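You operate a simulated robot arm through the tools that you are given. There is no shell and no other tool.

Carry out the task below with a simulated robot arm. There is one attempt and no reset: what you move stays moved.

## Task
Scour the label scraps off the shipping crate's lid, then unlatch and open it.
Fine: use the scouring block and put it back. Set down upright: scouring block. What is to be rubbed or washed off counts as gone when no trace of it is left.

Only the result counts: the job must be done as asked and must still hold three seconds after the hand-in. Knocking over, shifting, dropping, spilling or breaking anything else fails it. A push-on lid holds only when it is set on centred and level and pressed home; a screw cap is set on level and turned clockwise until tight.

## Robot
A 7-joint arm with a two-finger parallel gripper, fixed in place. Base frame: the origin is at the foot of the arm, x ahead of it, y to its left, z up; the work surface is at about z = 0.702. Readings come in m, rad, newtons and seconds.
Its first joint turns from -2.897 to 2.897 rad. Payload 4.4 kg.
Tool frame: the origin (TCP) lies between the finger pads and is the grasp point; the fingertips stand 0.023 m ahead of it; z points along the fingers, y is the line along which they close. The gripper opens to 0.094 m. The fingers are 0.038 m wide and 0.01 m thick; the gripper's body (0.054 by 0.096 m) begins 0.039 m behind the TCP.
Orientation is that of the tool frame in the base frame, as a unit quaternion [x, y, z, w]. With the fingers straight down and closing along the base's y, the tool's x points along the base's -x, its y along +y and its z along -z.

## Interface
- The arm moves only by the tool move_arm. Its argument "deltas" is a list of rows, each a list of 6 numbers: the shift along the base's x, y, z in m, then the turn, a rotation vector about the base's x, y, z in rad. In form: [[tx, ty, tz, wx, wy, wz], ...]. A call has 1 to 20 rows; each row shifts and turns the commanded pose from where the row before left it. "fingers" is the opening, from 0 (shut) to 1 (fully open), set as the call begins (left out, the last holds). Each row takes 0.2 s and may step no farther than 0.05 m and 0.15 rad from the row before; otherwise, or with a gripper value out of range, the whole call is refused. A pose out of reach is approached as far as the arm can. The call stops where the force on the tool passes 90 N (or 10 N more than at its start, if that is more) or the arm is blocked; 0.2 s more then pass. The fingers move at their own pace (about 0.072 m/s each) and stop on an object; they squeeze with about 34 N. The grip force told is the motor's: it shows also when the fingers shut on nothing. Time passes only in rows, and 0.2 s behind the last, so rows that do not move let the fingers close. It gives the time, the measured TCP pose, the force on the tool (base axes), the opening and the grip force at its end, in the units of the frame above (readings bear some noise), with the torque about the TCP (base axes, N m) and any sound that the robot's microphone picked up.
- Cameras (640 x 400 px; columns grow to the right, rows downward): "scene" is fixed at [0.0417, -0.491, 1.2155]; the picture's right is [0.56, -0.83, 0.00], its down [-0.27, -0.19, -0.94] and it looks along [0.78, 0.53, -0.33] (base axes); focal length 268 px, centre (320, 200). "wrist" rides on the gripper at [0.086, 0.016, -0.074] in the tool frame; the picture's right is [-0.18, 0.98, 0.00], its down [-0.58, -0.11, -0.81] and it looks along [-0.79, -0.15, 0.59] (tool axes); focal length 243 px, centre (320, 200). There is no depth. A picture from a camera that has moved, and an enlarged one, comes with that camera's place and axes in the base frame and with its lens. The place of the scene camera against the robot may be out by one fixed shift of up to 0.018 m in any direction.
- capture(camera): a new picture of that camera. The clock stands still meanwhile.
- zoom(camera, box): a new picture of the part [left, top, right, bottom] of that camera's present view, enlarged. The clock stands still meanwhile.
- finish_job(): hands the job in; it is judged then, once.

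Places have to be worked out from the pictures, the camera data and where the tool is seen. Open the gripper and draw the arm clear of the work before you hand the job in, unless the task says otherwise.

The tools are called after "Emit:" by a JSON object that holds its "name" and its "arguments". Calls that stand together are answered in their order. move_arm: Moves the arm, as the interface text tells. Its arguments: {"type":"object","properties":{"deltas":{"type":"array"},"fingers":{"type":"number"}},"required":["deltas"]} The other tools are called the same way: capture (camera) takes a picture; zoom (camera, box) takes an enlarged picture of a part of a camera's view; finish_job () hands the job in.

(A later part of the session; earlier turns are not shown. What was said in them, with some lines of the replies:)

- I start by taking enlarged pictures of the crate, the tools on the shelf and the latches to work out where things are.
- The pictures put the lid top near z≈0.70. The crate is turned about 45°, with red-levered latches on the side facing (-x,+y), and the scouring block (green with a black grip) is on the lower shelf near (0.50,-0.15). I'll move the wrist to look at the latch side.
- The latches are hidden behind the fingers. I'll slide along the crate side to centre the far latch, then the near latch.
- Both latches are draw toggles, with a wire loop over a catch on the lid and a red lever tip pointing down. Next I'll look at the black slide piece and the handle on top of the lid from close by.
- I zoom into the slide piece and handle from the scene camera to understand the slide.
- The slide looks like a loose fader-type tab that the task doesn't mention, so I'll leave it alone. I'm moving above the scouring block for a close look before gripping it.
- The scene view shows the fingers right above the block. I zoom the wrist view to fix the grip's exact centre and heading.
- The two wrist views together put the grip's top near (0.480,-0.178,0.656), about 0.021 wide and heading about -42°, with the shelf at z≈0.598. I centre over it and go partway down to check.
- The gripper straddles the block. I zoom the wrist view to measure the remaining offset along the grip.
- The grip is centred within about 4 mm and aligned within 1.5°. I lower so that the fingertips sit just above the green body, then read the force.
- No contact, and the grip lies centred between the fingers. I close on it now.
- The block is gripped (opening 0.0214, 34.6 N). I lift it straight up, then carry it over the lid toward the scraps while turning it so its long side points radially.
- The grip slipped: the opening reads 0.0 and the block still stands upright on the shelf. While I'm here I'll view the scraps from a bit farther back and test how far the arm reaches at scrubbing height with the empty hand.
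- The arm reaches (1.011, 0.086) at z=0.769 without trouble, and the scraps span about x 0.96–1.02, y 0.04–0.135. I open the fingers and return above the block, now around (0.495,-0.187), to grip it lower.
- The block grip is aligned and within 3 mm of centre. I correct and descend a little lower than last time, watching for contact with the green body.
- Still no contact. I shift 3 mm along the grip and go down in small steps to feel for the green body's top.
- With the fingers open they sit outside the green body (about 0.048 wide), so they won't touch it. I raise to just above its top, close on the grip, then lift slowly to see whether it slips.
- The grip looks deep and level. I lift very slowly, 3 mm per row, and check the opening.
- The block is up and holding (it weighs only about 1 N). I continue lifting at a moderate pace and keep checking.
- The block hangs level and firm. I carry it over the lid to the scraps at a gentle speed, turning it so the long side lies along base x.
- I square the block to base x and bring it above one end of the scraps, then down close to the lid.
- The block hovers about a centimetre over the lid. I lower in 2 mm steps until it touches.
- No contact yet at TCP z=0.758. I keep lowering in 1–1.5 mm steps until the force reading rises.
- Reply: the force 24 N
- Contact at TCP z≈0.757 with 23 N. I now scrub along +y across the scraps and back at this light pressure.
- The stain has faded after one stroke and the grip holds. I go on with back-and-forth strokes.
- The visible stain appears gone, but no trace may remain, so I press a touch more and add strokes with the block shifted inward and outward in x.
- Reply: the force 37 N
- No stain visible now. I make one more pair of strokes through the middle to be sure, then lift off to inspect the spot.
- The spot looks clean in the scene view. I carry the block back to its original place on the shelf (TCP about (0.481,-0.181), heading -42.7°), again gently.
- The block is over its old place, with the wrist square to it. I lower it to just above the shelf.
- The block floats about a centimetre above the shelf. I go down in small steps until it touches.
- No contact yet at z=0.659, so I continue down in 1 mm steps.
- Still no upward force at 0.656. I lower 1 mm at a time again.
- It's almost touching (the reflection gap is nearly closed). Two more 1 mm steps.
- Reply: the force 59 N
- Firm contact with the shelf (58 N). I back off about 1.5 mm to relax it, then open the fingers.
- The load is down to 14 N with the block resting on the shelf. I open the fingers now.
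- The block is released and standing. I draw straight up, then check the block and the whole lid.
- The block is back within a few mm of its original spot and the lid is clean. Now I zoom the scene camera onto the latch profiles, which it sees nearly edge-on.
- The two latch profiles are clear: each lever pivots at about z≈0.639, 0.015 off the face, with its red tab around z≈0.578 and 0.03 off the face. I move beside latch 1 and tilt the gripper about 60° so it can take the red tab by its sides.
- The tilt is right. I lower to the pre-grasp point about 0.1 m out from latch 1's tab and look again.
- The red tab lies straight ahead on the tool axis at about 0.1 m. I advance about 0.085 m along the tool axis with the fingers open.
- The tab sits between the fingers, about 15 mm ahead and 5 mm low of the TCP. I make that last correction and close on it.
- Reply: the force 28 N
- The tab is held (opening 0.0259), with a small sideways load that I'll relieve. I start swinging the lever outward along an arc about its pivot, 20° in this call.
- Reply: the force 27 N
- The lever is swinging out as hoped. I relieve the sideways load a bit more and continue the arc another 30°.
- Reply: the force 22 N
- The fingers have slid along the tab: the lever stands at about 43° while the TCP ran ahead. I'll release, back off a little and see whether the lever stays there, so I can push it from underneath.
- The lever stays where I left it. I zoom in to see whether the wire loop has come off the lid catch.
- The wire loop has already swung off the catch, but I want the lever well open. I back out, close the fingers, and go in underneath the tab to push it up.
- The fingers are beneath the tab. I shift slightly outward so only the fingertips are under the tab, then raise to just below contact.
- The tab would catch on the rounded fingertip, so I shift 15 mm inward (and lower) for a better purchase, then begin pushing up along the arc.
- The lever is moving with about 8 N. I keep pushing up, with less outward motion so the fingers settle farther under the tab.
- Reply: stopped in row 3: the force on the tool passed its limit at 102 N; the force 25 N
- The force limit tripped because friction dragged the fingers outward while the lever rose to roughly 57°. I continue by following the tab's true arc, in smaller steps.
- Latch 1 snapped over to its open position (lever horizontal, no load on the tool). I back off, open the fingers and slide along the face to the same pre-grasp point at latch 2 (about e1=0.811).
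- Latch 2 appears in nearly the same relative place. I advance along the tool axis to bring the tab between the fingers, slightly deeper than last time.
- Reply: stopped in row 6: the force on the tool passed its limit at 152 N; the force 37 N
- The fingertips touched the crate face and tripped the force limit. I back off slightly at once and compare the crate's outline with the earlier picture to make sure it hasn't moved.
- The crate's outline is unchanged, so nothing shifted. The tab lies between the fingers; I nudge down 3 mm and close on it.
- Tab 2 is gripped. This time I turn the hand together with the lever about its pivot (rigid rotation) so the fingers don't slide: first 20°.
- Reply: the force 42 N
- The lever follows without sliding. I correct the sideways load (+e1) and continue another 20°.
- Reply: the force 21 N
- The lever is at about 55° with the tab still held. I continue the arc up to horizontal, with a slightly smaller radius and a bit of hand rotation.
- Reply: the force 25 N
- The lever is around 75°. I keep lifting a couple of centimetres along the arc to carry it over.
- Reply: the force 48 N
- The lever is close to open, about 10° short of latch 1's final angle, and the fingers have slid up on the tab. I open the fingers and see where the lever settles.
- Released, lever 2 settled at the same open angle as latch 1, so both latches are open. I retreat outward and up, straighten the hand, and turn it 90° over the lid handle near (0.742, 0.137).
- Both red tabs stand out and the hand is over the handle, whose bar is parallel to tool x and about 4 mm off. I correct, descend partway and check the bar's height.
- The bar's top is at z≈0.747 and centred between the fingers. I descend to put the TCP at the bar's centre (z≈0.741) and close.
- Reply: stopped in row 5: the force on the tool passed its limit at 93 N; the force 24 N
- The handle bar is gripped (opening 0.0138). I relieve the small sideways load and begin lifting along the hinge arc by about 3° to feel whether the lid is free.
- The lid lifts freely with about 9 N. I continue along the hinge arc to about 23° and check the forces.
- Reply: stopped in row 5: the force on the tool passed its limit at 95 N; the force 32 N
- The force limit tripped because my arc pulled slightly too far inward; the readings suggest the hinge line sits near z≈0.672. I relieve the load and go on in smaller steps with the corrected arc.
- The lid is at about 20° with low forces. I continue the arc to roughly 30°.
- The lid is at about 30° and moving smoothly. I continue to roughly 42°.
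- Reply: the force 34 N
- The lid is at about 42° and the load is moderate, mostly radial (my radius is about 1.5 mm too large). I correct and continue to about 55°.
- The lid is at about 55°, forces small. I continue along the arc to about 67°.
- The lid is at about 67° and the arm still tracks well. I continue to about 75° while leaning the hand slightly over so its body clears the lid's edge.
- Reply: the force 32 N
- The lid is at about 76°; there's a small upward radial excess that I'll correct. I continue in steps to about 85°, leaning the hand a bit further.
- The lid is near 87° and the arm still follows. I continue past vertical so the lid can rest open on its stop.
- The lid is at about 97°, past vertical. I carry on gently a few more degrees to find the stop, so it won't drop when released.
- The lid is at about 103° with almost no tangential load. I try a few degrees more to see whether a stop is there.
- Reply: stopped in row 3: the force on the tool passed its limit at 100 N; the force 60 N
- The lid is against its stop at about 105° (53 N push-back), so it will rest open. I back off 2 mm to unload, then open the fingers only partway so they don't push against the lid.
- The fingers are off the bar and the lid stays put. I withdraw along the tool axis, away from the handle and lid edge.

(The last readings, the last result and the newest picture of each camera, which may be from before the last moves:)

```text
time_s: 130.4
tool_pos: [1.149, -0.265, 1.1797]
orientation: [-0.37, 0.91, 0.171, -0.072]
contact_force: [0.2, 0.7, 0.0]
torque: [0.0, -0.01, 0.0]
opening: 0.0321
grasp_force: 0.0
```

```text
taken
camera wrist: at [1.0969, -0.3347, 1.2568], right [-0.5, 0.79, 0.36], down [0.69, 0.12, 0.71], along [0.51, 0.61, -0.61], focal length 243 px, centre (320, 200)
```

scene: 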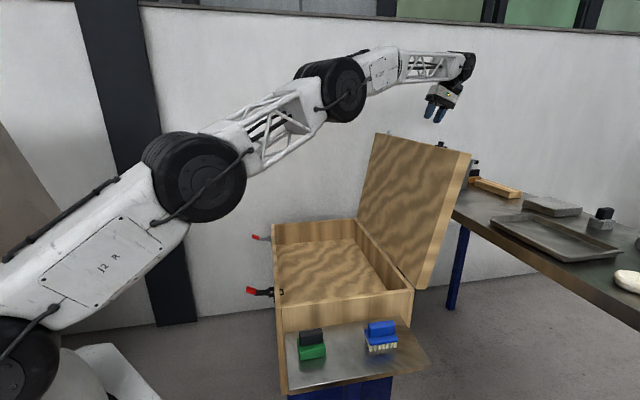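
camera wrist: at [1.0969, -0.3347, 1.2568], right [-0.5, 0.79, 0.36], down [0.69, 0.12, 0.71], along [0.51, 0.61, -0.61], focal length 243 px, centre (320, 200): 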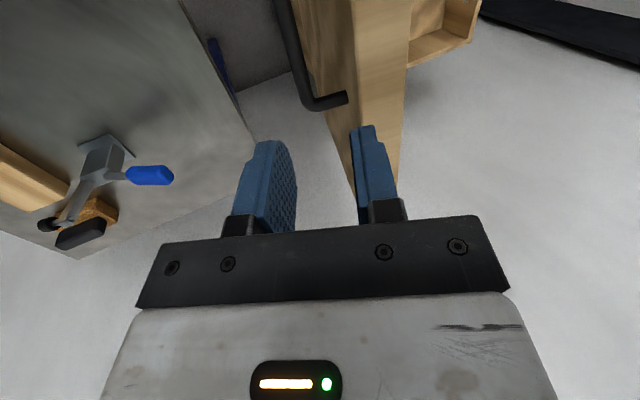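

The lid holds open by itself. I rise a bit more, open the fingers fully, and bring the arm back over the lid to its starting area with the hand upright.

Emit:
{"name": "move_arm", "arguments": {"deltas": [[0, 0, 0.04, 0, 0, 0], [0, 0, 0.04, 0, 0, 0], [-0.033, 0.03, 0, -0.0265, -0.0265, 0], [-0.033, 0.03, 0, -0.0265, -0.0265, 0], [-0.033, 0.03, 0, -0.0265, -0.0265, 0], [-0.033, 0.03, 0, -0.0265, -0.0265, 0], [-0.033, 0.03, 0, -0.0265, -0.0265, 0], [-0.033, 0.03, 0, -0.0265, -0.0265, 0], [-0.033, 0.03, 0, -0.0265, -0.0265, 0], [-0.033, 0.03, 0, -0.0265, -0.0265, 0], [-0.033, 0.03, 0, -0.0265, -0.0265, 0], [-0.033, 0.03, 0, -0.0265, -0.0265, 0], [-0.03, 0.03, 0, 0, 0, 0], [-0.03, 0.03, 0, 0, 0, 0], [0, 0, 0, 0, 0, 0]], "fingers": 1}}

Emit:
{"name": "capture", "arguments": {"camera": "scene"}}

Emit:
{"name": "capture", "arguments": {"camera": "wrist"}}

```text
time_s: 133.6
tool_pos: [0.7459, 0.1003, 1.2209]
orientation: [-0.375, 0.927, -0.002, 0.0]
contact_force: [-0.1, 0.0, -0.4]
torque: [0.0, -0.03, 0.0]
opening: 0.094
grasp_force: 0.1
out of reach, approached as far as the arm can: row 1, 2
```

```text
taken
```

scene: 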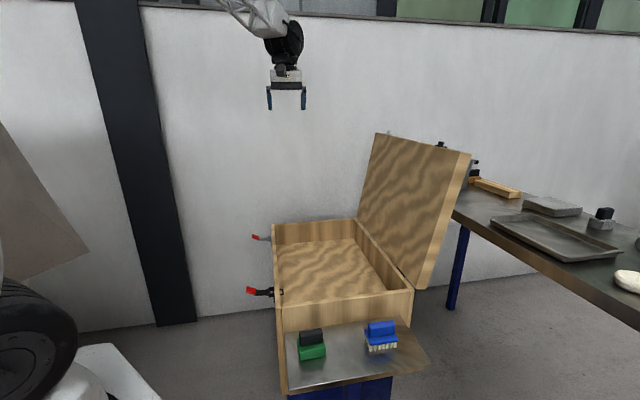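

```text
taken
camera wrist: at [0.6728, 0.0506, 1.2966], right [-0.55, 0.83, 0.0], down [0.49, 0.33, 0.81], along [0.67, 0.44, -0.59], focal length 243 px, centre (320, 200)
```

wrist: 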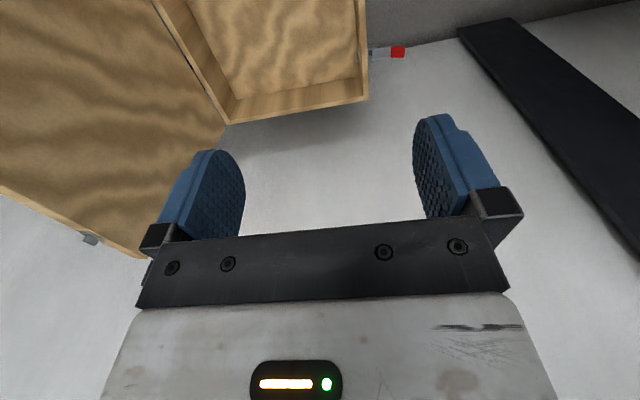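

The arm is clear, the fingers are open, and the lid rests open past vertical on its stop. I take one last close look at the crate, latches and shelf before handing in.

Emit:
{"name": "zoom", "arguments": {"camera": "scene", "box": [230, 110, 490, 320]}}

Emit:
{"name": "zoom", "arguments": {"camera": "scene", "box": [260, 280, 440, 400]}}

Emit:
{"name": "move_arm", "arguments": {"deltas": [[0, 0, 0, 0, 0, 0], [0, 0, 0, 0, 0, 0], [0, 0, 0, 0, 0, 0], [0, 0, 0, 0, 0, 0], [0, 0, 0, 0, 0, 0], [0, 0, 0, 0, 0, 0], [0, 0, 0, 0, 0, 0], [0, 0, 0, 0, 0, 0], [0, 0, 0, 0, 0, 0], [0, 0, 0, 0, 0, 0]]}}

Emit:
{"name": "zoom", "arguments": {"camera": "scene", "box": [230, 110, 490, 320]}}

```text
1.90 times, centred on (360, 215) of scene
camera zoom: at [0.0417, -0.491, 1.2155], right [0.56, -0.83, 0.0], down [-0.27, -0.19, -0.94], along [0.78, 0.53, -0.33], focal length 510 px, centre (244, 171)
```

zoom: 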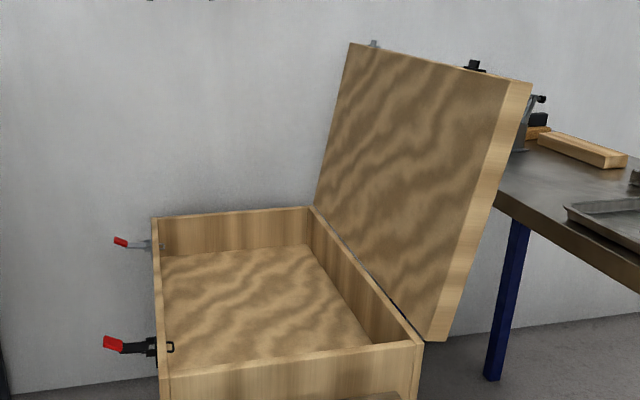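

```text
3.33 times, centred on (350, 340) of scene
camera zoom: at [0.0417, -0.491, 1.2155], right [0.56, -0.83, 0.0], down [-0.27, -0.19, -0.94], along [0.78, 0.53, -0.33], focal length 892 px, centre (220, -267)
```

zoom: 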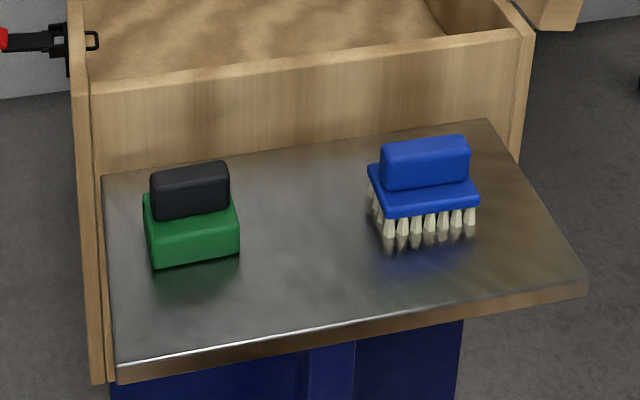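

```text
time_s: 135.8
tool_pos: [0.746, 0.0986, 1.2221]
orientation: [-0.376, 0.927, -0.002, 0.001]
contact_force: [1.0, -1.0, 0.5]
torque: [0.03, 0.0, -0.02]
opening: 0.094
grasp_force: 0.1
```

```text
1.90 times, centred on (360, 215) of scene
camera zoom: at [0.0417, -0.491, 1.2155], right [0.56, -0.83, 0.0], down [-0.27, -0.19, -0.94], along [0.78, 0.53, -0.33], focal length 510 px, centre (244, 171)
```

zoom: 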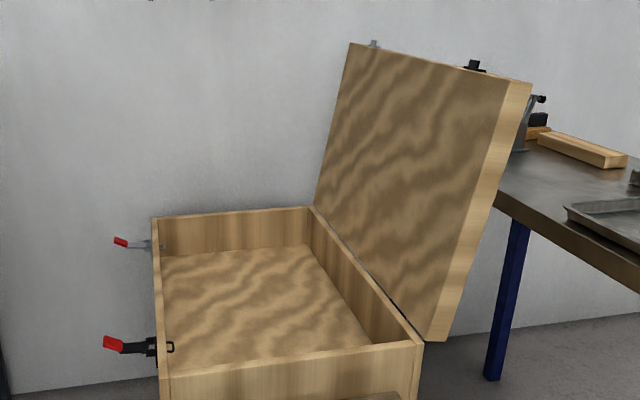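

The lid hasn't moved over the last two seconds and both latches are open. The scouring block stands upright in its place, the brush is untouched, and the arm is clear with the gripper open. I hand the job in.

Emit:
{"name": "finish_job", "arguments": {}}

```text
The job is handed in.
```

I scoured the lid, opened both latches, and left the lid resting open on its stop at about 105°. I then handed the job in. I don't have the judge's result.

- **Scraps:** After about seven strokes with the scouring block, no trace showed in an enlarged scene picture. I didn't get a clear wrist-camera view of the spot, so that check rests on the scene camera alone.
- **Scouring block:** It is back upright on the shelf, within about 3 mm of where it started. My first grip on it slipped, and the block moved about 1.5 cm on the shelf but stayed upright.
- **Latches and lid:** Both levers went over to their open position and stayed there. The lid didn't move after I let go of the handle, including a two-second pause before hand-in.
- **Contact with the crate:** The fingertips hit the crate's side hard once (about 150 N) as I reached for the second latch. Pictures before and after show the crate did not move.

I didn't touch the black slide on the lid or the blue brush. At the end the arm was clear with the gripper open.
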